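You operate a simulated robot arm through the tools that you are given. There is no shell and no other tool. Be economical: measure what you need, move in short steps, check, and stop when the job is done.

Carry out the task below with a simulated two-armed robot. There is one attempt and no reset: what you move stays moved.

Task
Screw the lid back on the white jar.

The check looks at the end state, three seconds after you hand in, the way a careful person would. Anything else that was tipped, shoved, dropped, spilled or broken makes it a failure. Lids that push on must go on centred and level and be pressed home; caps that screw on are set level and turned clockwise until they are tight.

Robot
Two 6-joint arms with two-finger parallel grippers on one trunk, on a base that drives. Base frame: it is fixed to the floor where the robot stands at the start and does not move with it; the origin is under the middle of the robot, x ahead of it, y to its left, z up. Lengths are in mm, angles in degrees, forces in N, time in s.
The left shoulder is at the start at [60, 187, 1072], the right one opposite. With the tool pointing down near the work surface each hand reaches from about 240 to 620 mm from the robot's upright axis, wherever it stands, measured 20 degrees to its own side. Payload 1.57 kg a hand.
Tool frame (each hand has its own): the origin (TCP) lies between the finger pads and is the grasp point; the fingertips stand 30 mm ahead of it; z points along the fingers, y is the line along which they close. Largest opening 110 mm; finger width 24, thickness 12; the body of the gripper, 48 by 112 mm, starts 78 mm behind the TCP.
Orientation is that of the tool frame in the base frame, as a unit quaternion [w, x, y, z]. With the fingers straight down and closing along the base's y, the tool's x points along the base's -x, its y along +y and its z along -z.

Tools
- The arms move only by the tool send_rows. It takes "left_steps", "right_steps" or both (then of equal length, played together; a hand with none holds still); each is a list of rows, each a list of 7 numbers: the shift along the tool's x, y, z in cm, then the turn, a rotation vector about the tool's x, y, z in degrees, then the finger opening in cm, from 0 to 11. In form: [[x, y, z, ax, ay, az, hand], ...]. A call has 1 to 8 rows; each row is the pose to reach, as a shift and turn from the pose commanded when the call began, along the tool's axes at that moment. Each row takes 0.2 s and may step no farther than 50 mm and 8.6 degrees from the row before; otherwise, or with a gripper value out of range, the whole call is refused. A pose out of reach is approached as far as the arm can. The call stops where the force on the tool passes 40 N (or 10 N more than at its start, if that is more) or the arm is blocked; 0.2 s more then pass. Each finger travels about 153 mm/s and halts on what it meets, pressing with about 38 N; the grip force reading is that of the motor and also rises with nothing between the fingers. The clock runs only during rows and for 0.2 s after the last one: add rows that repeat a pose to give the fingers time. The reply holds the time, the measured pose of the TCP, the force on the tool along the base axes, the opening and the grip force, in the units named above and with some noise, with the torque about the TCP (base axes, N m) and any sound that the robot's microphone picked up.
- Cameras (640 x 400 px; columns grow to the right, rows downward): "scene" is now at [14.4, 13.5, 1610.3]; the picture's right is [0.16, -0.99, 0.00], its down [-0.77, -0.13, -0.62] and it looks along [0.62, 0.10, -0.78] (base axes); focal length 296 px, centre (320, 200). "left" rides on the left gripper at [70, -16, -141] in its tool frame; the picture's right is [0.23, 0.97, 0.00], its down [-0.85, 0.20, -0.48] and it looks along [-0.47, 0.11, 0.88] (tool axes); focal length 222 px, centre (320, 200). "right" rides on the right gripper at [70, 16, -141] in its tool frame; the picture's right is [-0.23, 0.97, 0.00], its down [-0.86, -0.20, -0.48] and it looks along [-0.47, -0.11, 0.88] (tool axes); focal length 222 px, centre (320, 200). There is no depth. A picture from a camera that has moved, and an enlarged one, comes with that camera's place and axes in the base frame and with its lens.
- capture(camera): a new picture of that camera. It takes no simulated time.
- move_column(by): slides the trunk up (or, below 0, down) by that many mm; the arms and the scene camera ride with it, the base frame stays. It gives what a move gives, with no picture.
- roll_base(legs): drives the robot by 1 to 6 legs, each [ahead, left, turn to the left] in mm, mm and degrees, along the robot's own axes; the way and the turn of a leg run together, so that a leg with both is an arc; at most 1500 mm and 180 degrees a leg. The arms and the cameras ride along, it lands a little off, and it stops where it bumps. It gives what a move gives.
- turn_head(pan, tilt): turns the head with the scene camera to pan (to the left, within 86 degrees either way) and tilt (down, from -29 to 69), counted from straight ahead of the robot. It gives what a move gives.
- zoom(camera, box): a new picture of the part [left, top, right, bottom] of that camera's present view, enlarged. It takes no simulated time.
- sign_off(): hands the job in; it is judged then, once.

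Work in short steps. Places have to be worked out from the pictures, the camera data and where the tool is seen: move nearer, look again, correct. Check each grasp and each placing, and mend what went wrong. You have 120 turns and 92 pictures in all, those below and enlarged ones among them. Open the grippers and draw the arms clear of the work before you hand the job in, unless the task says otherwise; then end with one line.

The tools are called after "Call:" as a command line: name --argument value ..., lists and objects as JSON in quotes. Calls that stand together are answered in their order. send_rows: Moves the arms, as the interface text tells. Its arguments: {"type":"object","properties":{"left_steps":{"type":"array"},"right_steps":{"type":"array"}},"required":[]} The other tools are called the same way: move_column (by) slides the trunk up or down; roll_base (legs) drives the base; turn_head (pan, tilt) turns the head that bears the scene camera; capture (camera) takes a picture; zoom (camera, box) takes an enlarged picture of a part of a camera's view; sign_off () hands the job in.

At the start:

```text
clock: 0.0
left_tcp_pos: [388.5, 246.0, 1088.5]
left_ee_rot: [0.0, 0.0, 1.0, 0.0]
left_contact_force: [0.4, 0.0, 0.3]
left_torque: [0.0, -0.02, -0.01]
left_width: 110.0
left_finger_force: 0.0
right_tcp_pos: [437.6, -184.6, 1053.4]
right_ee_rot: [0.0, 0.0, 1.0, 0.0]
right_contact_force: [0.4, 0.1, -0.5]
right_torque: [0.0, -0.01, -0.03]
right_width: 110.0
right_finger_force: 0.1
trunk travel left (down, up): [-700.0, 290.0]
robot x, y, heading: [0.7, -2.6, 0.1]
head pan, tilt: [9.3, 51.4]
```

scene: 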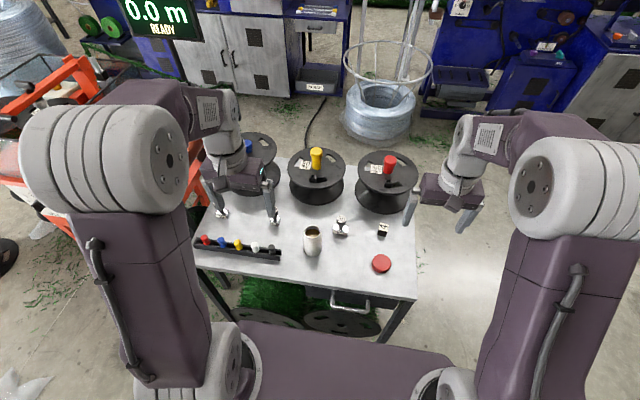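
right: 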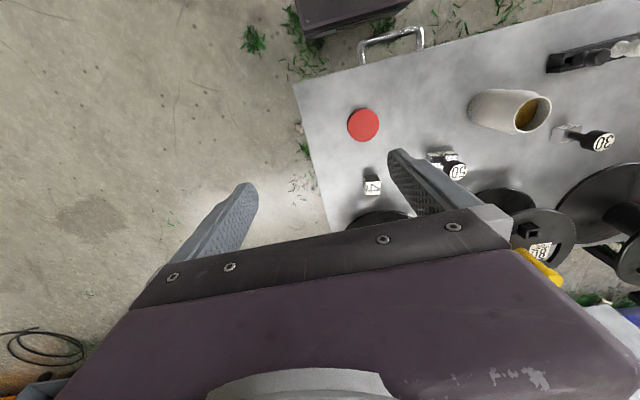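
left: 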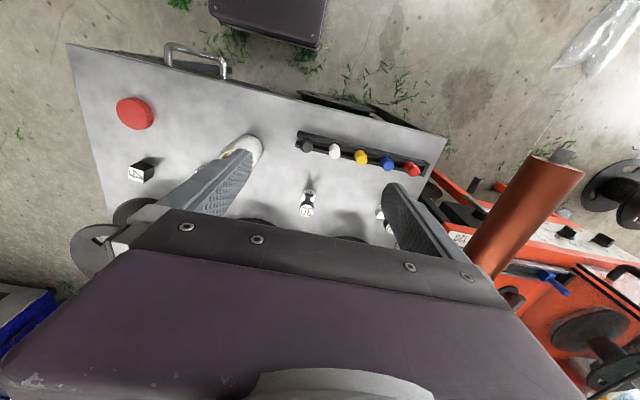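

The white jar stands at about pixel (313,240) and a red lid lies at (381,264). I zoom in to measure both.

Call:
zoom --camera "scene" --box '[270, 200, 430, 300]'

Call:
zoom --camera "right" --box '[320, 60, 640, 260]'

```text
4.00 times, centred on (350, 250) of scene
camera zoom: at [14.4, 13.5, 1610.3], right [0.16, -0.99, 0.0], down [-0.77, -0.13, -0.62], along [0.62, 0.1, -0.78], focal length 1183 px, centre (200, 0)
```

zoom: 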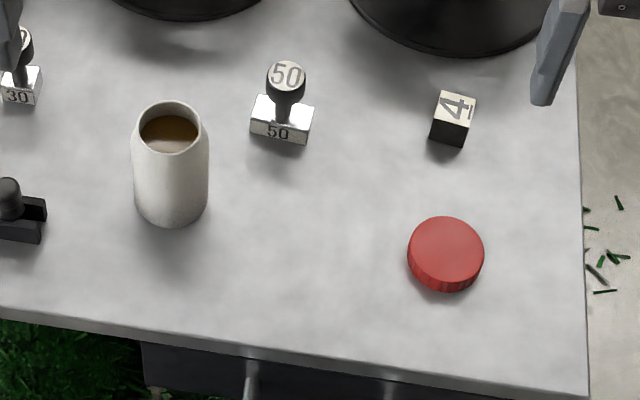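

```text
2.00 times, centred on (480, 160) of right
camera zoom: at [368.7, -168.3, 1193.7], right [0.23, 0.97, 0.0], down [0.86, -0.2, 0.48], along [0.47, -0.11, -0.88], focal length 444 px, centre (0, 280)
```

zoom: 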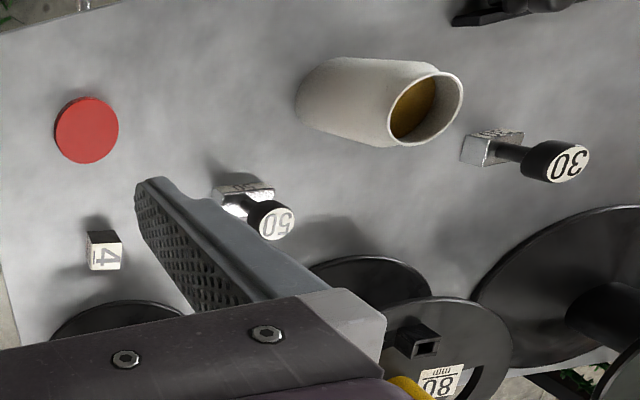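

The estimates from both cameras agree: the lid is at about (459,-107) with its top near z 778, and the jar is at about (478,112) with its rim near z 865. I move the right hand above the lid.

Call:
send_rows --right_steps '[[-0.4, 1.6, 3.6, 0, 0, 0, 11], [-0.8, 3.1, 7.2, 0, 0, 0, 11], [-1.3, 4.7, 10.8, 0, 0, 0, 11], [-1.7, 6.2, 14.5, 0, 0, 0, 10], [-2.1, 7.7, 18, 0, 0, 0, 9], [-2.1, 7.7, 18, 0, 0, 0, 9]]'

Call:
capture --camera "right"

Call:
capture --camera "scene"

```text
clock: 1.4
left_tcp_pos: [388.0, 244.4, 1088.4]
left_ee_rot: [0.0, 0.0, 1.0, 0.0]
left_contact_force: [-0.8, 0.4, 0.2]
left_torque: [0.0, -0.02, 0.0]
left_width: 109.9
left_finger_force: 0.1
right_tcp_pos: [458.5, -106.8, 871.6]
right_ee_rot: [0.001, 0.0, 1.0, 0.0]
right_contact_force: [-0.7, 0.7, 0.4]
right_torque: [0.0, 0.0, -0.02]
right_width: 90.1
right_finger_force: 0.0
trunk travel left (down, up): [-700.0, 290.0]
robot x, y, heading: [0.7, 3.0, -0.0]
head pan, tilt: [9.3, 51.4]
```

```text
86 pictures are left
camera right: at [390.1, -91.4, 1012.5], right [0.23, 0.97, 0.0], down [0.85, -0.2, 0.48], along [0.47, -0.11, -0.88], focal length 222 px, centre (320, 200)
```

right: 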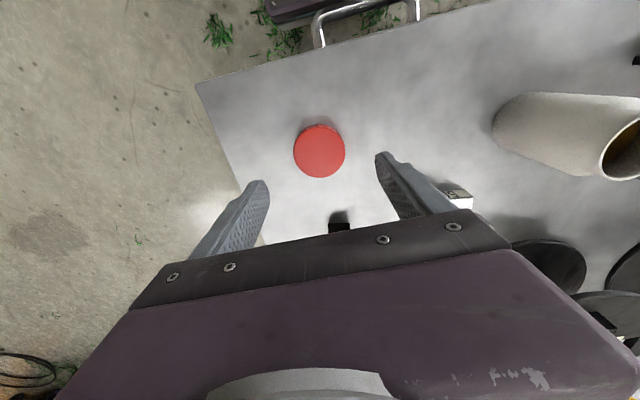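

```text
85 pictures are left
camera scene: at [13.8, 13.3, 1610.3], right [0.16, -0.99, 0.0], down [-0.77, -0.13, -0.62], along [0.62, 0.1, -0.78], focal length 296 px, centre (320, 200)
```

scene: 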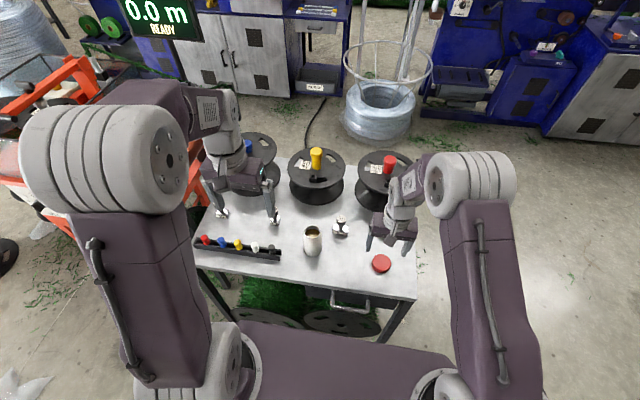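

The lid refines to about (457,-107.5), diameter ~55 mm. I descend so the fingertips straddle its upper part.

Call:
send_rows --right_steps '[[0.1, 0, 3.5, 0, 0, 0, 9], [0.1, 0, 6, 0, 0, 0, 9], [0.1, 0, 7.5, 0, 0, 0, 9], [0.1, 0, 7.5, 0, 0, 0, 9]]'

Call:
capture --camera "right"

Call:
zoom --camera "scene" --box '[320, 210, 440, 285]'

```text
clock: 2.4
left_tcp_pos: [388.7, 245.9, 1088.3]
left_ee_rot: [0.0, 0.0, 1.0, -0.001]
left_contact_force: [-0.5, 0.9, -0.4]
left_torque: [-0.02, -0.04, 0.03]
left_width: 109.9
left_finger_force: 0.1
right_tcp_pos: [458.0, -108.2, 798.0]
right_ee_rot: [0.001, 0.0, 1.0, 0.0]
right_contact_force: [-0.2, -0.5, 0.0]
right_torque: [-0.01, -0.02, -0.01]
right_width: 90.2
right_finger_force: 0.1
trunk travel left (down, up): [-700.0, 290.0]
robot x, y, heading: [-0.6, -3.3, -0.1]
head pan, tilt: [9.3, 51.4]
```

```text
84 pictures are left
camera right: at [388.8, -91.1, 937.9], right [0.23, 0.97, 0.0], down [0.85, -0.2, 0.48], along [0.47, -0.11, -0.88], focal length 222 px, centre (320, 200)
```

right: 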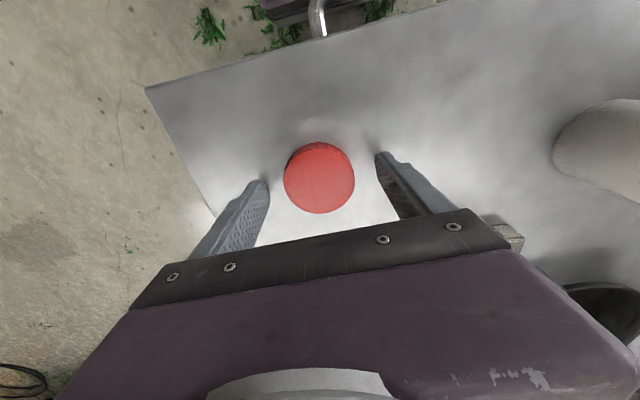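

```text
5.33 times, centred on (380, 248) of scene
camera zoom: at [14.5, 13.6, 1610.3], right [0.16, -0.99, 0.0], down [-0.77, -0.13, -0.62], along [0.62, 0.1, -0.78], focal length 1578 px, centre (0, -53)
```

zoom: 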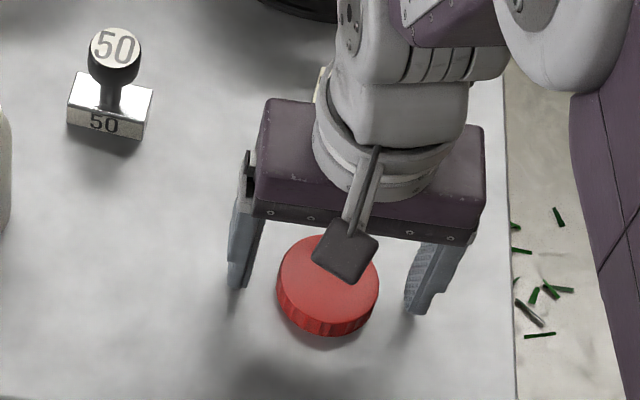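

The fingers straddle the lid, which sits ~2 mm nearer than the TCP. I shift and close.

Call:
send_rows --right_steps '[[0.2, 0, 0, 0, 0, 0, 8], [0.2, 0, 0, 0, 0, 0, 6.5], [0.2, 0, 0, 0, 0, 0, 5.8], [0.2, 0, 0, 0, 0, 0, 5], [0.2, 0, 0, 0, 0, 0, 5], [0.2, 0, 0, 0, 0, 0, 5]]'

Call:
capture --camera "right"

```text
clock: 3.8
left_tcp_pos: [388.5, 245.2, 1088.6]
left_ee_rot: [0.0, 0.0, 1.0, 0.0]
left_contact_force: [0.7, -0.6, -0.9]
left_torque: [0.03, 0.03, -0.02]
left_width: 109.8
left_finger_force: 0.1
right_tcp_pos: [455.5, -107.3, 798.4]
right_ee_rot: [0.0, 0.0, 1.0, 0.0]
right_contact_force: [0.4, 0.9, 0.4]
right_torque: [-0.01, -0.01, -0.01]
right_width: 54.6
right_finger_force: 38.2
trunk travel left (down, up): [-700.0, 290.0]
robot x, y, heading: [1.2, -2.6, -0.2]
head pan, tilt: [9.3, 51.4]
```

```text
82 pictures are left
camera right: at [386.7, -91.3, 938.3], right [0.23, 0.97, 0.0], down [0.86, -0.2, 0.48], along [0.47, -0.11, -0.88], focal length 222 px, centre (320, 200)
```

right: 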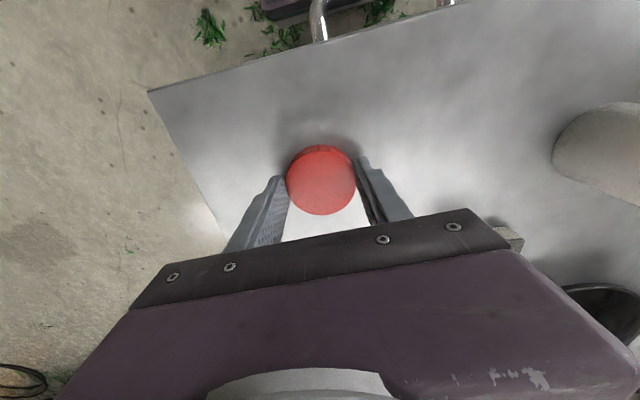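

The lid is gripped at 54.6 mm. I lift it.

Call:
send_rows --right_steps '[[0, 0, -2, 0, 0, 0, 5], [0, 0, -6, 0, 0, 0, 5], [0, 0, -10, 0, 0, 0, 5], [0, 0, -14, 0, 0, 0, 5], [0, 0, -18, 0, 0, 0, 5], [0, 0, -18, 0, 0, 0, 5]]'

Call:
zoom --camera "scene" --box '[170, 130, 490, 330]'

Call:
capture --camera "right"

```text
clock: 5.2
left_tcp_pos: [388.5, 245.2, 1088.4]
left_ee_rot: [0.0, 0.001, 1.0, 0.0]
left_contact_force: [-1.1, 0.1, -0.7]
left_torque: [-0.01, 0.0, 0.01]
left_width: 110.1
left_finger_force: 0.1
right_tcp_pos: [458.2, -108.3, 977.8]
right_ee_rot: [-0.001, 0.0, 1.0, 0.0]
right_contact_force: [0.3, 1.0, -0.4]
right_torque: [0.01, -0.01, -0.02]
right_width: 54.4
right_finger_force: 37.7
trunk travel left (down, up): [-700.0, 290.0]
robot x, y, heading: [-5.5, -0.2, 0.2]
head pan, tilt: [9.3, 51.4]
```

```text
2.00 times, centred on (330, 230) of scene
camera zoom: at [15.1, 13.5, 1610.3], right [0.16, -0.99, 0.0], down [-0.77, -0.13, -0.62], along [0.62, 0.1, -0.78], focal length 592 px, centre (300, 140)
```

zoom: 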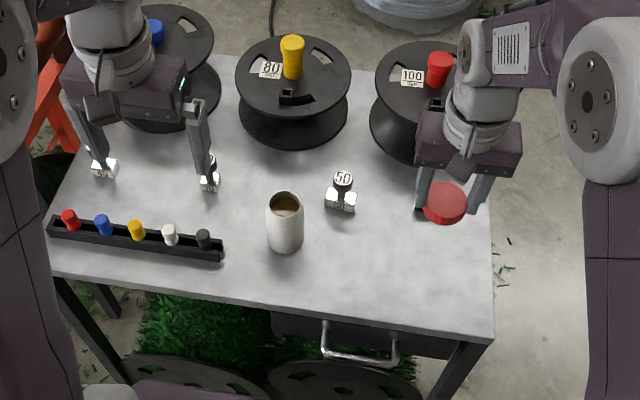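

```text
80 pictures are left
camera right: at [388.1, -91.6, 1119.0], right [0.23, 0.97, 0.0], down [0.86, -0.2, 0.48], along [0.47, -0.11, -0.88], focal length 222 px, centre (320, 200)
```

right: 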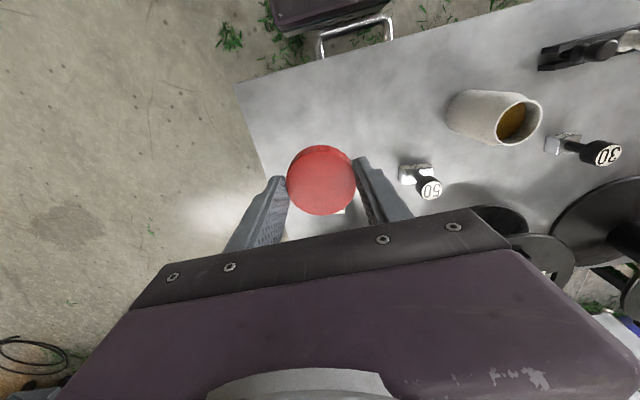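

The lid is held level. Next the left hand will hold the jar from the robot's side: I start pitching it to point forward while moving it toward y≈112, staying high.

Call:
send_rows --left_steps '[[0.3, -1.6, 0.5, 0, -8, 0, 11], [0.6, -3.2, 1, 0, -16, 0, 11], [0.9, -4.8, 1.5, 0, -24, 0, 11], [1.2, -6.5, 2, 0, -32, 0, 11], [1.5, -8.2, 2.5, 0, -40, 0, 11], [1.8, -10, 3, 0, -48, 0, 11], [2, -11.7, 4, 0, -56, 0, 11], [2, -13.4, 5, 0, -64, 0, 11]]'

Call:
capture --camera "scene"

```text
clock: 7.0
left_tcp_pos: [439.9, 42.5, 1056.8]
left_ee_rot: [0.509, 0.103, 0.851, 0.081]
left_contact_force: [-1.5, -6.7, 2.1]
left_torque: [-0.06, 0.07, 0.78]
left_width: 110.1
left_finger_force: 0.2
left hand out of reach, approached as far as the arm can: row 4, 5, 6, 7, 8
right_tcp_pos: [462.2, -109.0, 976.6]
right_ee_rot: [-0.002, 0.0, 1.0, 0.001]
right_contact_force: [0.6, 0.9, -0.3]
right_torque: [0.04, 0.07, -0.01]
right_width: 54.5
right_finger_force: 37.6
trunk travel left (down, up): [-700.0, 290.0]
robot x, y, heading: [3.4, 1.4, 0.1]
head pan, tilt: [9.3, 51.4]
```

```text
79 pictures are left
camera scene: at [22.4, 10.7, 1610.3], right [0.16, -0.99, 0.0], down [-0.77, -0.13, -0.62], along [0.61, 0.1, -0.78], focal length 296 px, centre (320, 200)
```

scene: 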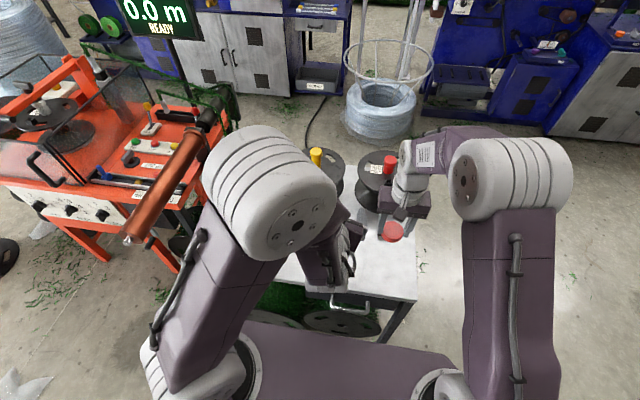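

The forward-pitched left hand is too close to its own shoulder there. I raise the trunk by 100 and then move the base back and to the left, which gives the left arm room and keeps the jar in the right arm's reach.

Call:
move_column --by 100

Call:
roll_base --legs '[[-50, 0, 0], [0, 150, 0]]'

Call:
capture --camera "scene"

```text
clock: 8.3
left_tcp_pos: [434.2, 34.4, 1162.3]
left_ee_rot: [0.525, 0.002, 0.851, 0.008]
left_contact_force: [0.0, 1.5, 0.8]
left_torque: [0.02, -0.03, 0.01]
left_width: 109.8
left_finger_force: 0.0
right_tcp_pos: [458.2, -109.6, 1078.0]
right_ee_rot: [-0.001, 0.0, 1.0, 0.0]
right_contact_force: [0.2, 0.2, -0.5]
right_torque: [-0.02, 0.0, 0.0]
right_width: 54.5
right_finger_force: 37.8
trunk travel left (down, up): [-800.0, 190.0]
robot x, y, heading: [-5.0, -1.5, -0.1]
head pan, tilt: [9.3, 51.4]
```

```text
clock: 10.2
left_tcp_pos: [384.4, 181.6, 1162.5]
left_ee_rot: [0.525, 0.002, 0.851, 0.008]
left_contact_force: [0.2, -0.1, -0.7]
left_torque: [-0.02, -0.02, 0.03]
left_width: 110.0
left_finger_force: 0.1
right_tcp_pos: [406.7, 40.6, 1078.3]
right_ee_rot: [0.0, 0.0, 1.0, 0.0]
right_contact_force: [0.3, -0.3, 1.0]
right_torque: [0.02, 0.02, 0.01]
right_width: 54.4
right_finger_force: 37.8
trunk travel left (down, up): [-800.0, 190.0]
robot x, y, heading: [-51.2, 153.0, 0.2]
head pan, tilt: [9.3, 51.4]
```

```text
78 pictures are left
camera scene: at [-36.7, 158.9, 1710.3], right [0.16, -0.99, 0.0], down [-0.77, -0.13, -0.62], along [0.62, 0.1, -0.78], focal length 296 px, centre (320, 200)
```

scene: 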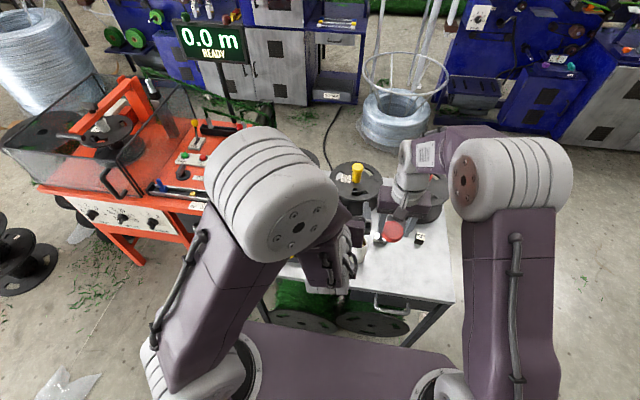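

The base moved as asked and the left hand now points forward, pitched 27° down. I move the right hand aside first, then bring the left toward a point in front of the jar.

Call:
send_rows --right_steps '[[0, -4, 0, 0, 0, 0, 5], [0, -8, 0, 0, 0, 0, 5], [0, -12, 0, 0, 0, 0, 5], [0, -15, 0, 0, 0, 0, 5], [0, -15, 0, 0, 0, 0, 5]]'

Call:
send_rows --left_steps '[[4, -1.5, 2, 0, 0, 0, 11], [8, -3, 4, 0, 0, 0, 11], [12, -4.5, 6, 0, 0, 0, 11], [16, -6, 8, 0, 0, 0, 11], [19, -7, 9, 0, 0, 0, 11], [19, -7, 9, 0, 0, 0, 11]]'

Call:
capture --camera "scene"

Call:
capture --camera "left"

```text
clock: 11.4
left_tcp_pos: [383.8, 183.9, 1161.5]
left_ee_rot: [0.525, 0.003, 0.851, 0.006]
left_contact_force: [0.0, -0.2, -0.6]
left_torque: [-0.01, 0.0, -0.01]
left_width: 109.8
left_finger_force: 0.0
right_tcp_pos: [407.4, -109.1, 1077.7]
right_ee_rot: [0.0, 0.001, 1.0, 0.0]
right_contact_force: [-0.8, -0.4, -0.3]
right_torque: [0.01, 0.01, -0.01]
right_width: 54.4
right_finger_force: 37.8
trunk travel left (down, up): [-800.0, 190.0]
robot x, y, heading: [-49.2, 147.2, -0.2]
head pan, tilt: [9.3, 51.4]
```

```text
clock: 12.8
left_tcp_pos: [418.9, 56.8, 970.6]
left_ee_rot: [0.523, 0.002, 0.852, 0.011]
left_contact_force: [0.1, 0.6, 0.5]
left_torque: [0.02, 0.02, -0.01]
left_width: 110.1
left_finger_force: 0.0
left hand out of reach, approached as far as the arm can: row 1, 2, 3, 4, 5, 6
right_tcp_pos: [407.1, -108.4, 1077.6]
right_ee_rot: [0.0, 0.0, 1.0, 0.0]
right_contact_force: [0.4, -0.3, -0.8]
right_torque: [-0.01, 0.03, 0.02]
right_width: 54.3
right_finger_force: 38.4
trunk travel left (down, up): [-800.0, 190.0]
robot x, y, heading: [-47.9, 151.8, -0.1]
head pan, tilt: [9.3, 51.4]
```

```text
77 pictures are left
camera scene: at [-36.1, 162.8, 1710.3], right [0.16, -0.99, 0.0], down [-0.77, -0.13, -0.62], along [0.62, 0.1, -0.78], focal length 296 px, centre (320, 200)
```

scene: 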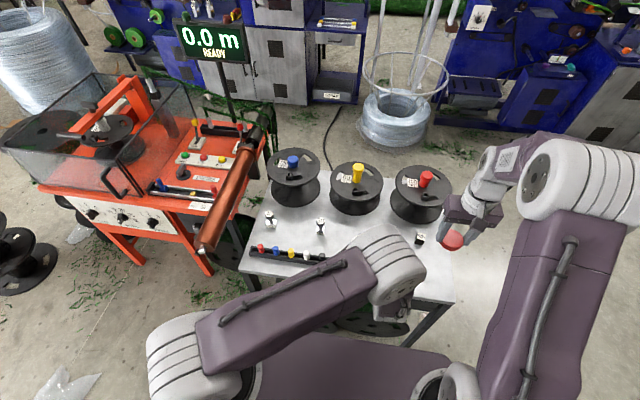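

```text
76 pictures are left
camera left: at [261.2, 37.6, 970.8], right [-0.11, 0.98, -0.18], down [-0.04, 0.18, 0.98], along [0.99, 0.12, 0.02], focal length 222 px, centre (320, 200)
```

left: 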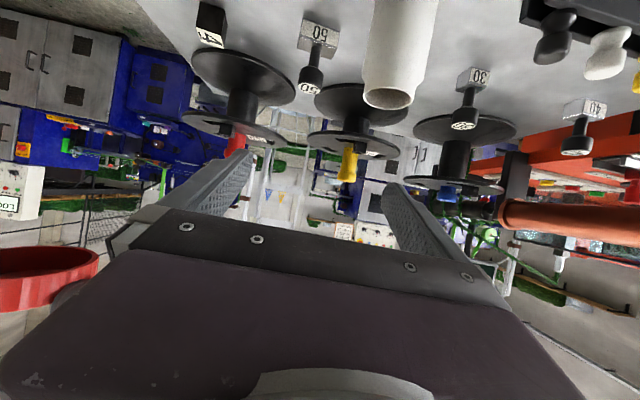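

The hand stops at the inner limit of its reach, so I'll come in over the jar with the fingers astride it and then lower straight down. I move forward and left to about (478,112,950).

Call:
send_rows --left_steps '[[-0.2, 1.4, 1.5, 0, 0, 0, 11], [-0.4, 2.8, 3.1, 0, 0, 0, 11], [-0.6, 4.2, 4.6, 0, 0, 0, 11], [-0.8, 5.5, 6.2, 0, 0, 0, 11], [-0.8, 5.5, 6.2, 0, 0, 0, 11]]'

Call:
capture --camera "left"

```text
clock: 14.0
left_tcp_pos: [485.1, 100.9, 952.3]
left_ee_rot: [0.524, 0.003, 0.852, 0.01]
left_contact_force: [-0.4, -0.7, 0.5]
left_torque: [-0.03, 0.05, 0.01]
left_width: 110.0
left_finger_force: 0.0
left hand out of reach, approached as far as the arm can: row 1, 2, 3, 4, 5
right_tcp_pos: [406.7, -109.6, 1077.2]
right_ee_rot: [0.0, 0.0, 1.0, 0.001]
right_contact_force: [-0.1, 0.6, 0.1]
right_torque: [-0.01, 0.03, -0.01]
right_width: 54.4
right_finger_force: 38.0
trunk travel left (down, up): [-800.0, 190.0]
robot x, y, heading: [-51.6, 152.4, 0.2]
head pan, tilt: [9.3, 51.4]
```

```text
75 pictures are left
camera left: at [328.0, 83.2, 952.5], right [-0.11, 0.98, -0.18], down [-0.04, 0.18, 0.98], along [0.99, 0.12, 0.02], focal length 222 px, centre (320, 200)
```

left: 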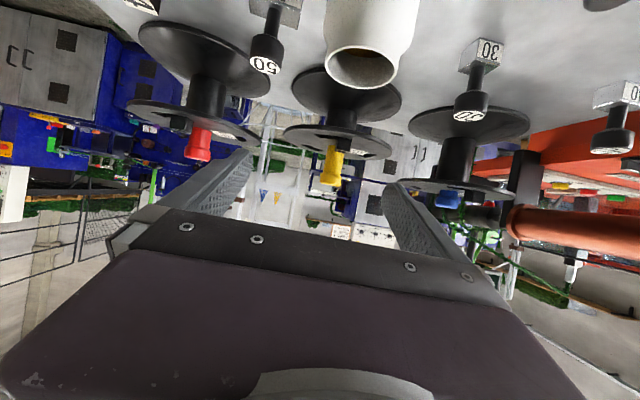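

The fingers are nearly centred over the jar (TCP y 101 against jar y 111). I correct sideways and go down part way.

Call:
send_rows --left_steps '[[0.5, 1.0, 0, 0, 0, 0, 11], [2, 1.1, 0.6, 0, 0, 0, 11], [3.5, 1.1, 1.2, 0, 0, 0, 11], [5, 1.1, 1.9, 0, 0, 0, 11], [5, 1.1, 1.9, 0, 0, 0, 11]]'

Call:
capture --camera "left"

Call:
capture --camera "scene"

```text
clock: 15.2
left_tcp_pos: [489.3, 102.1, 897.5]
left_ee_rot: [0.525, 0.002, 0.851, 0.01]
left_contact_force: [0.1, 0.8, -0.5]
left_torque: [0.0, -0.01, -0.01]
left_width: 109.9
left_finger_force: 0.0
left hand out of reach, approached as far as the arm can: row 1, 2, 3, 4, 5
right_tcp_pos: [406.2, -108.9, 1077.3]
right_ee_rot: [0.001, 0.0, 1.0, 0.0]
right_contact_force: [-0.4, 0.3, -0.4]
right_torque: [0.0, 0.01, -0.01]
right_width: 54.7
right_finger_force: 37.6
trunk travel left (down, up): [-800.0, 190.0]
robot x, y, heading: [-51.7, 148.2, 0.0]
head pan, tilt: [9.3, 51.4]
```

```text
74 pictures are left
camera left: at [331.4, 84.5, 898.7], right [-0.11, 0.98, -0.18], down [-0.04, 0.18, 0.98], along [0.99, 0.12, 0.02], focal length 222 px, centre (320, 200)
```

left: 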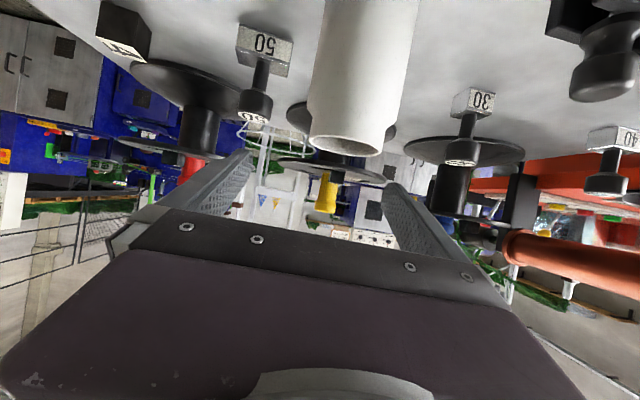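

```text
73 pictures are left
camera scene: at [-36.0, 162.0, 1710.3], right [0.16, -0.99, 0.0], down [-0.77, -0.13, -0.62], along [0.62, 0.1, -0.78], focal length 296 px, centre (320, 200)
```

scene: 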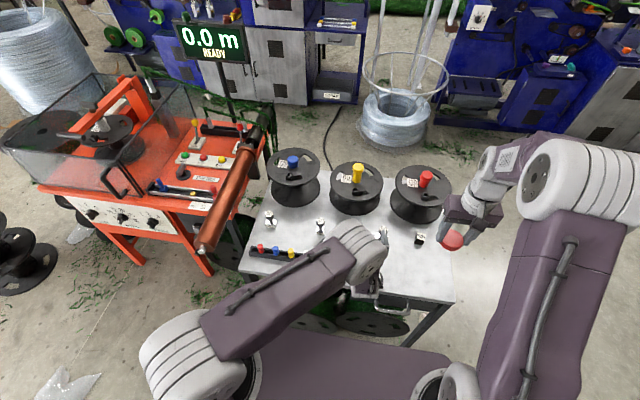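

Descending works, though the arm still lags ~10 mm in x and y at its reach limit. I go lower, asking for the correction again.

Call:
send_rows --left_steps '[[1.5, 0.7, 0, 0, 0, 0, 11], [3, 1, 0.5, 0, 0, 0, 11], [4.5, 1, 1, 0, 0, 0, 11], [4.5, 1, 1, 0, 0, 0, 11]]'

```text
clock: 16.2
left_tcp_pos: [484.1, 107.0, 850.0]
left_ee_rot: [0.525, 0.002, 0.851, 0.01]
left_contact_force: [0.7, 0.4, 0.1]
left_torque: [0.0, 0.05, 0.02]
left_width: 109.9
left_finger_force: 0.0
left hand out of reach, approached as far as the arm can: row 1, 2, 3, 4
right_tcp_pos: [406.7, -109.5, 1078.3]
right_ee_rot: [0.0, 0.0, 1.0, 0.0]
right_contact_force: [0.1, 0.1, 0.6]
right_torque: [0.03, 0.02, 0.01]
right_width: 54.5
right_finger_force: 38.1
trunk travel left (down, up): [-800.0, 190.0]
robot x, y, heading: [-45.4, 149.6, 0.1]
head pan, tilt: [9.3, 51.4]
```

It converges as it lowers. Another step goes down to z≈808, then I look.

Call:
send_rows --left_steps '[[1.5, 0.4, 0.3, 0, 0, 0, 11], [3, 0.5, 0.8, 0, 0, 0, 11], [4, 0.5, 1.3, 0, 0, 0, 11], [4, 0.5, 1.3, 0, 0, 0, 11]]'

Call:
capture --camera "left"

Call:
zoom --camera "scene" --box '[280, 180, 440, 280]'

Call:
capture --camera "right"

```text
clock: 17.2
left_tcp_pos: [477.7, 112.5, 810.1]
left_ee_rot: [0.524, 0.002, 0.852, 0.008]
left_contact_force: [-0.6, -0.1, -0.1]
left_torque: [-0.02, 0.0, -0.04]
left_width: 110.2
left_finger_force: 0.0
right_tcp_pos: [406.2, -109.3, 1076.9]
right_ee_rot: [0.0, 0.0, 1.0, 0.0]
right_contact_force: [0.1, 0.1, 0.7]
right_torque: [0.0, -0.02, -0.04]
right_width: 54.7
right_finger_force: 37.7
trunk travel left (down, up): [-800.0, 190.0]
robot x, y, heading: [-52.2, 149.2, -0.2]
head pan, tilt: [9.3, 51.4]
```

```text
72 pictures are left
camera left: at [320.1, 95.0, 810.3], right [-0.11, 0.98, -0.19], down [-0.05, 0.19, 0.98], along [0.99, 0.11, 0.02], focal length 222 px, centre (320, 200)
```

left: 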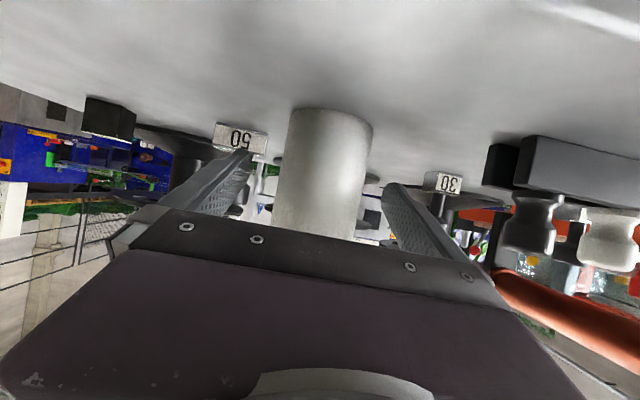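

```text
4.00 times, centred on (360, 230) of scene
camera zoom: at [-35.8, 162.1, 1710.3], right [0.16, -0.99, 0.0], down [-0.77, -0.13, -0.62], along [0.62, 0.1, -0.78], focal length 1183 px, centre (160, 80)
```

zoom: 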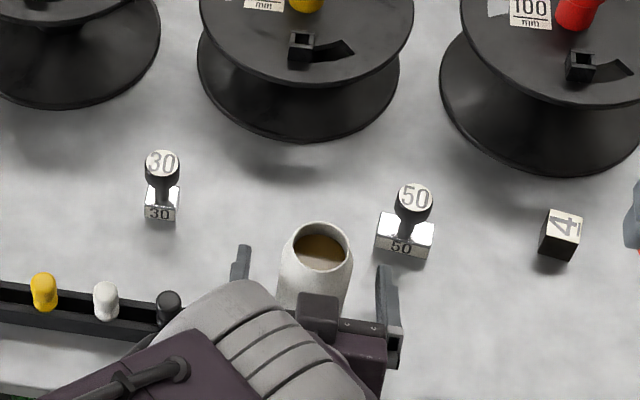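

```text
70 pictures are left
camera right: at [337.3, -93.0, 1217.9], right [0.23, 0.97, 0.0], down [0.86, -0.2, 0.48], along [0.47, -0.11, -0.88], focal length 222 px, centre (320, 200)
```

right: 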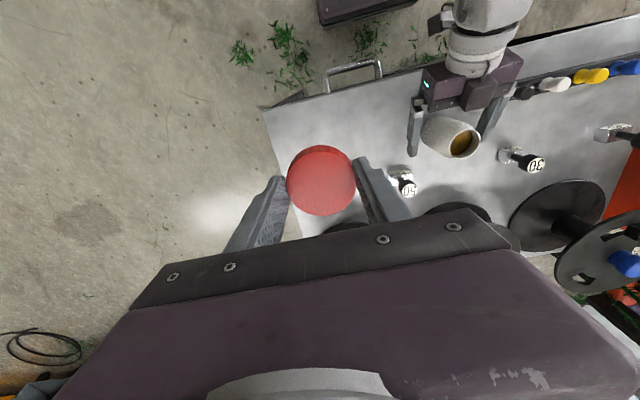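

The fingers are centred on the jar at z 810. I close the left hand on it.

Call:
send_rows --left_steps '[[0, 0, 0, 0, 0, 0, 9], [0, 0, 0, 0, 0, 0, 7.5], [0, 0, 0, 0, 0, 0, 6.5], [0, 0, 0, 0, 0, 0, 5.8], [0, 0, 0, 0, 0, 0, 5], [0, 0, 0, 0, 0, 0, 5]]'

Call:
zoom --camera "scene" --box '[320, 200, 400, 250]'

Call:
zoom --camera "right" --box '[370, 60, 530, 160]'

```text
clock: 18.6
left_tcp_pos: [477.9, 111.8, 808.8]
left_ee_rot: [0.525, 0.002, 0.851, 0.008]
left_contact_force: [-0.6, -0.2, 0.2]
left_torque: [-0.06, 0.02, -0.02]
left_width: 58.5
left_finger_force: 38.3
right_tcp_pos: [406.6, -110.0, 1076.8]
right_ee_rot: [0.0, 0.0, 1.0, 0.001]
right_contact_force: [-0.1, -0.2, -0.5]
right_torque: [-0.01, 0.01, 0.01]
right_width: 54.2
right_finger_force: 38.6
trunk travel left (down, up): [-800.0, 190.0]
robot x, y, heading: [-49.6, 146.1, 0.1]
head pan, tilt: [9.3, 51.4]
```

```text
8.00 times, centred on (360, 225) of scene
camera zoom: at [-35.8, 162.0, 1710.3], right [0.16, -0.99, 0.0], down [-0.77, -0.13, -0.62], along [0.62, 0.1, -0.78], focal length 2366 px, centre (0, 0)
```

zoom: 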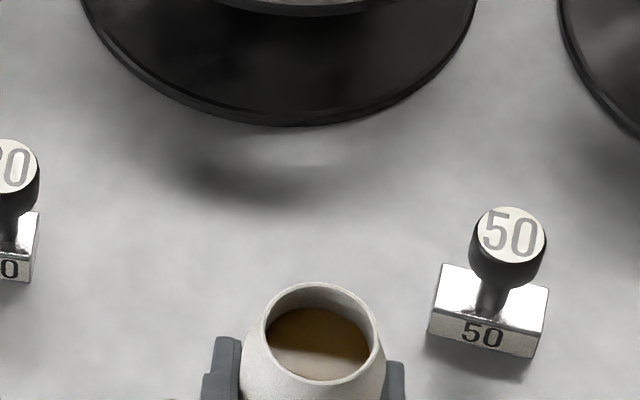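

```text
4.00 times, centred on (450, 110) of right
camera zoom: at [337.3, -93.2, 1217.9], right [0.23, 0.97, 0.0], down [0.86, -0.2, 0.48], along [0.47, -0.11, -0.88], focal length 888 px, centre (-200, 560)
```

zoom: 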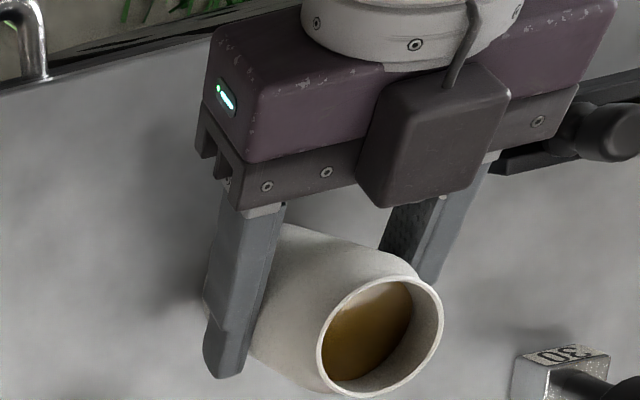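

The jar is held (58.5 mm). Intersecting the two camera rays puts its mouth at about (479.5,112.5,863). I pre-turn the right wrist counter-clockwise by 60° so there is room for a clockwise stroke.

Call:
send_rows --right_steps '[[0, 0, 0, 0, 0, -8, 5], [0, 0, 0, 0, 0, -16, 5], [0, 0, 0, 0, 0, -24, 5], [0, 0, 0, 0, 0, -32, 5], [0, 0, 0, 0, 0, -40, 5], [0, 0, 0, 0, 0, -48, 5], [0, 0, 0, 0, 0, -56, 5], [0, 0, 0, 0, 0, -60, 5]]'

Call:
capture --camera "scene"

```text
clock: 20.4
left_tcp_pos: [477.8, 112.4, 809.1]
left_ee_rot: [0.525, 0.002, 0.851, 0.008]
left_contact_force: [-0.3, -0.8, 1.8]
left_torque: [-0.08, -0.03, 0.01]
left_width: 58.2
left_finger_force: 38.0
right_tcp_pos: [407.3, -109.0, 1078.7]
right_ee_rot: [0.0, -0.501, 0.865, 0.0]
right_contact_force: [-0.3, -0.5, 0.5]
right_torque: [0.0, -0.02, 0.01]
right_width: 54.5
right_finger_force: 37.5
trunk travel left (down, up): [-800.0, 190.0]
robot x, y, heading: [-46.7, 146.1, 0.0]
head pan, tilt: [9.3, 51.4]
```

```text
67 pictures are left
camera scene: at [-35.9, 162.0, 1710.3], right [0.16, -0.99, 0.0], down [-0.77, -0.13, -0.62], along [0.62, 0.1, -0.78], focal length 296 px, centre (320, 200)
```

scene: 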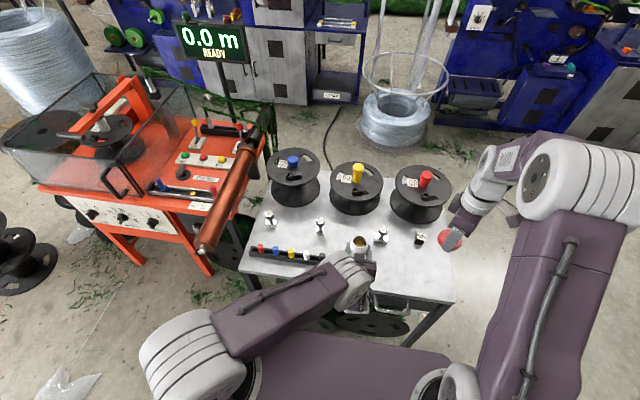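

The pre-turn worked. Next I bring the lid over the jar at a safe height.

Call:
send_rows --right_steps '[[-3.8, 0.8, 1, 0, 0, 0, 5], [-7.6, 1.6, 2, 0, 0, 0, 5], [-11.4, 2.4, 3, 0, 0, 0, 5], [-15.2, 3.2, 4, 0, 0, 0, 5], [-19, 4, 5, 0, 0, 0, 5], [-22.8, 4.8, 6, 0, 0, 0, 5], [-22.8, 4.8, 6, 0, 0, 0, 5]]'

Call:
capture --camera "scene"

Call:
capture --camera "right"

```text
clock: 22.0
left_tcp_pos: [477.6, 112.8, 809.5]
left_ee_rot: [0.524, 0.001, 0.851, 0.008]
left_contact_force: [0.8, 1.4, 1.1]
left_torque: [-0.05, -0.05, 0.03]
left_width: 58.7
left_finger_force: 37.8
right_tcp_pos: [479.2, 112.9, 1019.6]
right_ee_rot: [0.0, -0.5, 0.866, 0.0]
right_contact_force: [0.1, 0.0, -0.4]
right_torque: [-0.01, -0.03, 0.02]
right_width: 54.5
right_finger_force: 37.8
trunk travel left (down, up): [-800.0, 190.0]
robot x, y, heading: [-49.7, 147.3, 0.1]
head pan, tilt: [9.3, 51.4]
```

```text
66 pictures are left
camera scene: at [-36.1, 161.6, 1710.3], right [0.16, -0.99, 0.0], down [-0.77, -0.13, -0.62], along [0.62, 0.1, -0.78], focal length 296 px, centre (320, 200)
```

scene: 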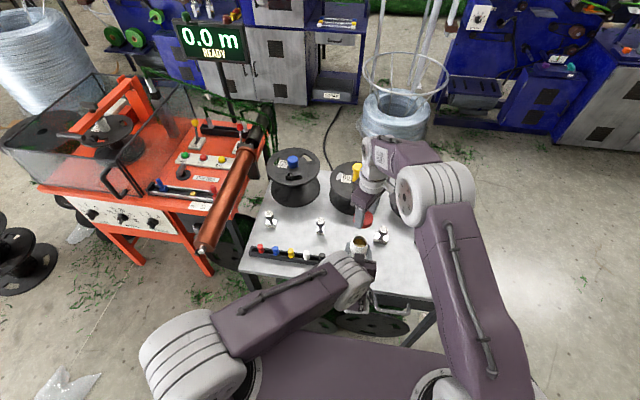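

```text
65 pictures are left
camera right: at [430.9, 59.4, 1159.8], right [-0.73, 0.68, 0.0], down [0.6, 0.64, 0.48], along [0.33, 0.35, -0.88], focal length 222 px, centre (320, 200)
```

right: 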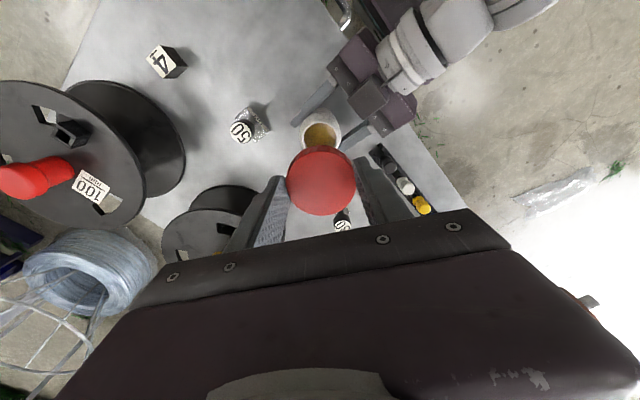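

The lid is above the jar and everything is clear. I lower until the lid bottom is ~25 mm over the rim and check alignment.

Call:
send_rows --right_steps '[[0, 0, 4, 0, 0, 0, 5], [0, 0, 7, 0, 0, 0, 5], [0, 0, 9.3, 0, 0, 0, 5], [0, 0, 9.3, 0, 0, 0, 5]]'

Call:
zoom --camera "scene" --box '[312, 190, 408, 250]'

Call:
zoom --camera "right" --box '[240, 100, 400, 200]'

Call:
capture --camera "left"

```text
clock: 23.0
left_tcp_pos: [477.6, 112.8, 809.0]
left_ee_rot: [0.525, 0.003, 0.851, 0.007]
left_contact_force: [0.2, 0.6, 1.0]
left_torque: [-0.09, -0.05, -0.01]
left_width: 58.6
left_finger_force: 38.6
right_tcp_pos: [479.4, 112.7, 924.2]
right_ee_rot: [0.0, -0.5, 0.866, -0.001]
right_contact_force: [-0.3, 0.1, -0.6]
right_torque: [0.0, 0.0, 0.02]
right_width: 54.5
right_finger_force: 38.1
trunk travel left (down, up): [-800.0, 190.0]
robot x, y, heading: [-48.7, 148.6, -0.0]
head pan, tilt: [9.3, 51.4]
```

```text
6.67 times, centred on (360, 220) of scene
camera zoom: at [-35.9, 162.3, 1710.3], right [0.16, -0.99, 0.0], down [-0.77, -0.13, -0.62], along [0.62, 0.1, -0.78], focal length 1972 px, centre (53, 67)
```

zoom: 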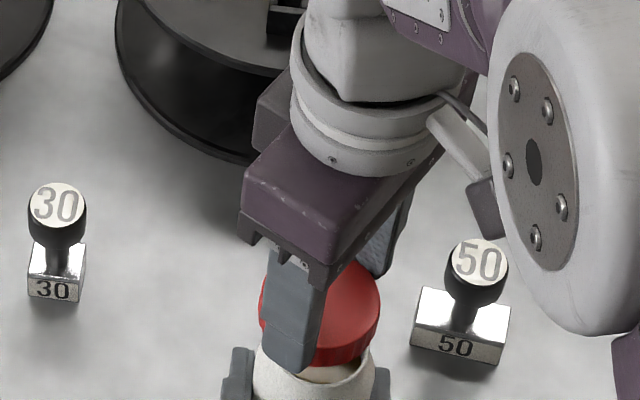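

```text
4.00 times, centred on (320, 150) of right
camera zoom: at [430.5, 60.3, 1065.0], right [-0.73, 0.68, 0.0], down [0.6, 0.64, 0.48], along [0.33, 0.35, -0.88], focal length 888 px, centre (320, 400)
```

zoom: 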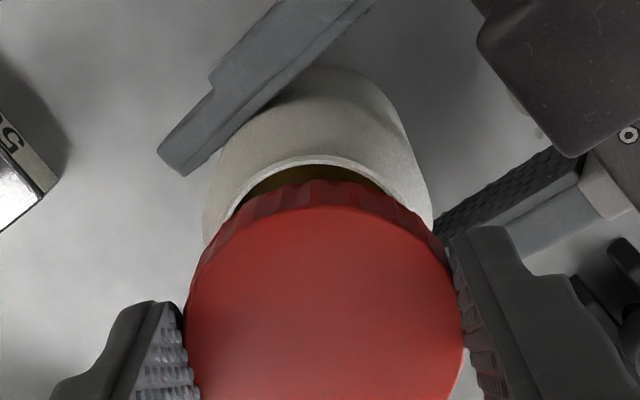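

```text
62 pictures are left
camera left: at [320.1, 95.1, 810.5], right [-0.11, 0.98, -0.19], down [-0.05, 0.19, 0.98], along [0.99, 0.11, 0.02], focal length 222 px, centre (320, 200)
```

left: 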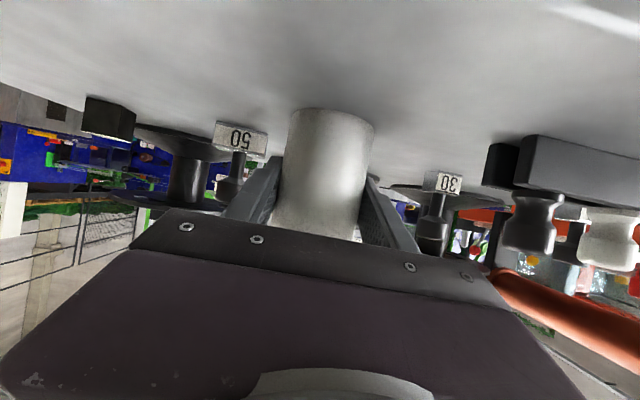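

Alignment looks good to within about 1 mm. I lower another 15 mm and look again.

Call:
send_rows --right_steps '[[0, 0, 0.8, 0, 0, 0, 5], [0, 0, 1.5, 0, 0, 0, 5], [0, 0, 1.5, 0, 0, 0, 5]]'

Call:
zoom --camera "scene" --box '[336, 215, 384, 245]'

Call:
zoom --camera "right" --box '[256, 120, 384, 200]'

```text
clock: 23.8
left_tcp_pos: [477.3, 111.7, 808.3]
left_ee_rot: [0.525, 0.003, 0.851, 0.006]
left_contact_force: [0.7, 0.2, 2.2]
left_torque: [-0.08, -0.06, -0.02]
left_width: 58.8
left_finger_force: 37.9
right_tcp_pos: [479.2, 112.7, 910.2]
right_ee_rot: [0.0, -0.499, 0.866, 0.0]
right_contact_force: [-0.1, 0.3, 0.4]
right_torque: [0.01, -0.01, 0.01]
right_width: 54.5
right_finger_force: 38.7
trunk travel left (down, up): [-800.0, 190.0]
robot x, y, heading: [-51.2, 150.2, -0.0]
head pan, tilt: [9.3, 51.4]
```

```text
13.33 times, centred on (360, 230) of scene
camera zoom: at [-35.9, 162.3, 1710.3], right [0.16, -0.99, 0.0], down [-0.77, -0.13, -0.62], along [0.62, 0.1, -0.78], focal length 3944 px, centre (-213, -200)
```

zoom: 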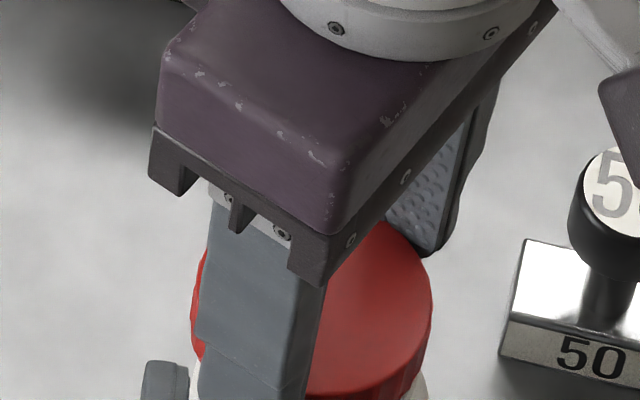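

```text
5.00 times, centred on (320, 160) of right
camera zoom: at [430.4, 60.5, 1050.4], right [-0.73, 0.68, 0.0], down [0.6, 0.64, 0.48], along [0.33, 0.35, -0.88], focal length 1111 px, centre (320, 400)
```

zoom: 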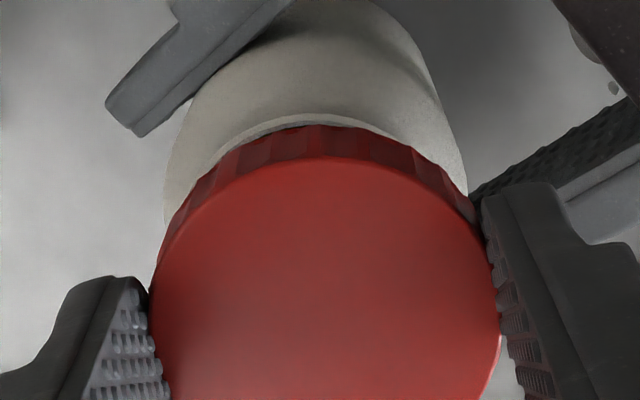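

The lid sits ~1.5 mm off toward +y and slightly far, so I correct by (+0.4,-1.7) mm. Then I lower in small steps, watching for contact.

Call:
send_rows --right_steps '[[0.13, -0.12, 0, 0, 0, 0, 5], [0.13, -0.12, 0.4, 0, 0, 0, 5], [0.13, -0.12, 0.7, 0, 0, 0, 5], [0.13, -0.12, 0.7, 0, 0, 0, 5]]'

Call:
zoom --camera "right" --box '[256, 120, 384, 200]'

```text
clock: 24.8
left_tcp_pos: [478.5, 112.0, 809.1]
left_ee_rot: [0.525, 0.002, 0.851, 0.007]
left_contact_force: [1.1, -0.5, 1.0]
left_torque: [-0.08, -0.04, 0.02]
left_width: 58.9
left_finger_force: 37.6
right_tcp_pos: [479.5, 111.6, 902.8]
right_ee_rot: [0.001, -0.499, 0.867, 0.0]
right_contact_force: [-0.6, 0.1, -0.6]
right_torque: [0.04, -0.01, -0.02]
right_width: 54.3
right_finger_force: 38.2
trunk travel left (down, up): [-800.0, 190.0]
robot x, y, heading: [-50.3, 145.0, 0.0]
head pan, tilt: [9.3, 51.4]
```

```text
5.00 times, centred on (320, 160) of right
camera zoom: at [430.8, 58.7, 1043.5], right [-0.73, 0.68, 0.0], down [0.6, 0.64, 0.48], along [0.33, 0.35, -0.88], focal length 1111 px, centre (320, 400)
```

zoom: 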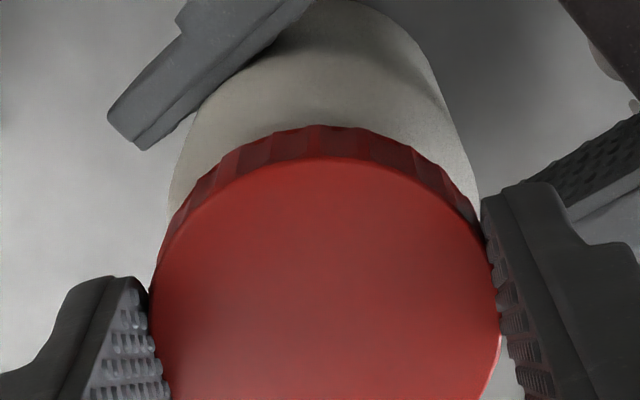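

Now the lid looks concentric with the jar (323 against 326 px) and there is no contact yet. I lower further in 2 mm rows until it touches.

Call:
send_rows --right_steps '[[0, 0, 0.2, 0, 0, 0, 5], [0, 0, 0.4, 0, 0, 0, 5], [0, 0, 0.6, 0, 0, 0, 5], [0, 0, 0.6, 0, 0, 0, 5]]'

```text
clock: 25.8
left_tcp_pos: [476.4, 113.5, 810.1]
left_ee_rot: [0.525, 0.002, 0.851, 0.008]
left_contact_force: [15.1, -2.2, -16.0]
left_torque: [-0.02, -0.11, 0.2]
left_width: 58.5
left_finger_force: 37.7
right_tcp_pos: [480.6, 112.6, 898.7]
right_ee_rot: [0.002, -0.5, 0.866, -0.001]
right_contact_force: [-10.5, 1.1, 34.1]
right_torque: [-0.27, 0.87, -0.09]
right_width: 54.6
right_finger_force: 37.5
trunk travel left (down, up): [-800.0, 190.0]
robot x, y, heading: [-51.6, 152.5, 0.0]
head pan, tilt: [9.3, 51.4]
```

Contact at TCP z≈899: the torque puts the touch on the −x/−y side, so the lid is slightly too far +x/+y. I back up, shift about (−1.5,−1.0) mm and lower again.

Call:
send_rows --right_steps '[[0, 0, -0.4, 0, 0, 0, 5], [0.16, 0.08, -0.4, 0, 0, 0, 5], [0.16, 0.08, -0.2, 0, 0, 0, 5], [0.16, 0.08, 0, 0, 0, 0, 5], [0.16, 0.08, 0, 0, 0, 0, 5]]'

```text
clock: 27.0
left_tcp_pos: [477.5, 113.4, 808.7]
left_ee_rot: [0.525, 0.002, 0.851, 0.008]
left_contact_force: [-0.7, -0.8, 0.5]
left_torque: [-0.06, 0.0, 0.02]
left_width: 58.6
left_finger_force: 38.2
right_tcp_pos: [478.9, 110.8, 897.1]
right_ee_rot: [0.0, -0.5, 0.866, 0.001]
right_contact_force: [0.3, 0.2, 0.8]
right_torque: [0.03, 0.03, 0.03]
right_width: 54.7
right_finger_force: 37.9
trunk travel left (down, up): [-800.0, 190.0]
robot x, y, heading: [-50.7, 145.0, 0.1]
head pan, tilt: [9.3, 51.4]
```

Now it is at 897 with no force, so the lid has slipped over the rim. I continue lowering to meet the thread.

Call:
send_rows --right_steps '[[0, 0, 0.2, 0, 0, 0, 5], [0, 0, 0.4, 0, 0, 0, 5], [0, 0, 0.6, 0, 0, 0, 5], [0, 0, 0.6, 0, 0, 0, 5]]'

```text
clock: 28.0
left_tcp_pos: [477.9, 110.9, 809.0]
left_ee_rot: [0.526, 0.001, 0.85, 0.007]
left_contact_force: [0.3, 0.1, 0.4]
left_torque: [-0.1, -0.03, 0.06]
left_width: 58.6
left_finger_force: 38.4
right_tcp_pos: [478.8, 110.9, 891.4]
right_ee_rot: [0.0, -0.501, 0.865, 0.0]
right_contact_force: [-0.1, -0.4, 0.0]
right_torque: [0.0, 0.0, -0.04]
right_width: 54.8
right_finger_force: 37.9
trunk travel left (down, up): [-800.0, 190.0]
robot x, y, heading: [-52.4, 150.0, 0.0]
head pan, tilt: [9.3, 51.4]
```

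Call:
zoom --camera "right" --box '[256, 120, 384, 200]'

Call:
zoom --camera "scene" --box '[336, 215, 384, 245]'

```text
5.00 times, centred on (320, 160) of right
camera zoom: at [429.8, 57.7, 1032.0], right [-0.73, 0.68, 0.0], down [0.6, 0.64, 0.48], along [0.33, 0.35, -0.88], focal length 1111 px, centre (320, 400)
```

zoom: 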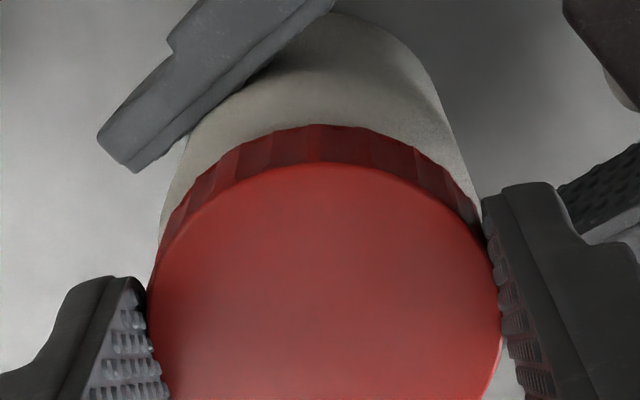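

```text
13.33 times, centred on (360, 230) of scene
camera zoom: at [-35.8, 162.2, 1710.3], right [0.16, -0.99, 0.0], down [-0.77, -0.13, -0.62], along [0.62, 0.1, -0.78], focal length 3944 px, centre (-213, -200)
```

zoom: 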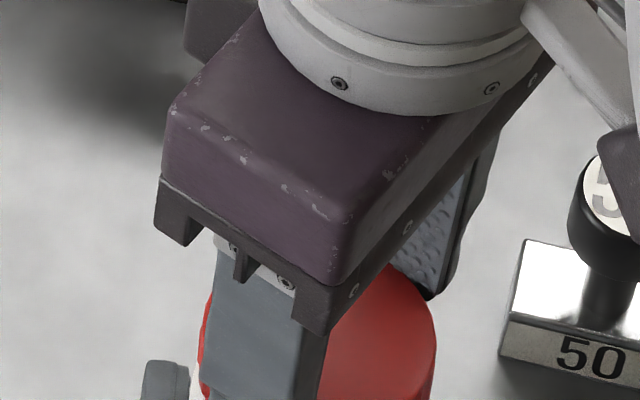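

The lid is over the neck. I keep lowering in 1–2 mm rows until it contacts the thread.

Call:
send_rows --right_steps '[[0, 0, 0.15, 0, 0, 0, 5], [0, 0, 0.3, 0, 0, 0, 5], [0, 0, 0.45, 0, 0, 0, 5], [0, 0, 0.45, 0, 0, 0, 5]]'

```text
clock: 29.0
left_tcp_pos: [477.5, 113.0, 810.3]
left_ee_rot: [0.525, 0.002, 0.851, 0.007]
left_contact_force: [14.2, 3.1, -8.0]
left_torque: [-0.36, -0.01, -0.06]
left_width: 58.6
left_finger_force: 38.3
right_tcp_pos: [478.0, 108.8, 888.2]
right_ee_rot: [0.001, -0.5, 0.866, 0.0]
right_contact_force: [-8.9, -4.5, 20.9]
right_torque: [0.16, 0.14, 0.04]
right_width: 54.6
right_finger_force: 38.0
trunk travel left (down, up): [-800.0, 190.0]
robot x, y, heading: [-51.7, 150.5, 0.1]
head pan, tilt: [9.3, 51.4]
```

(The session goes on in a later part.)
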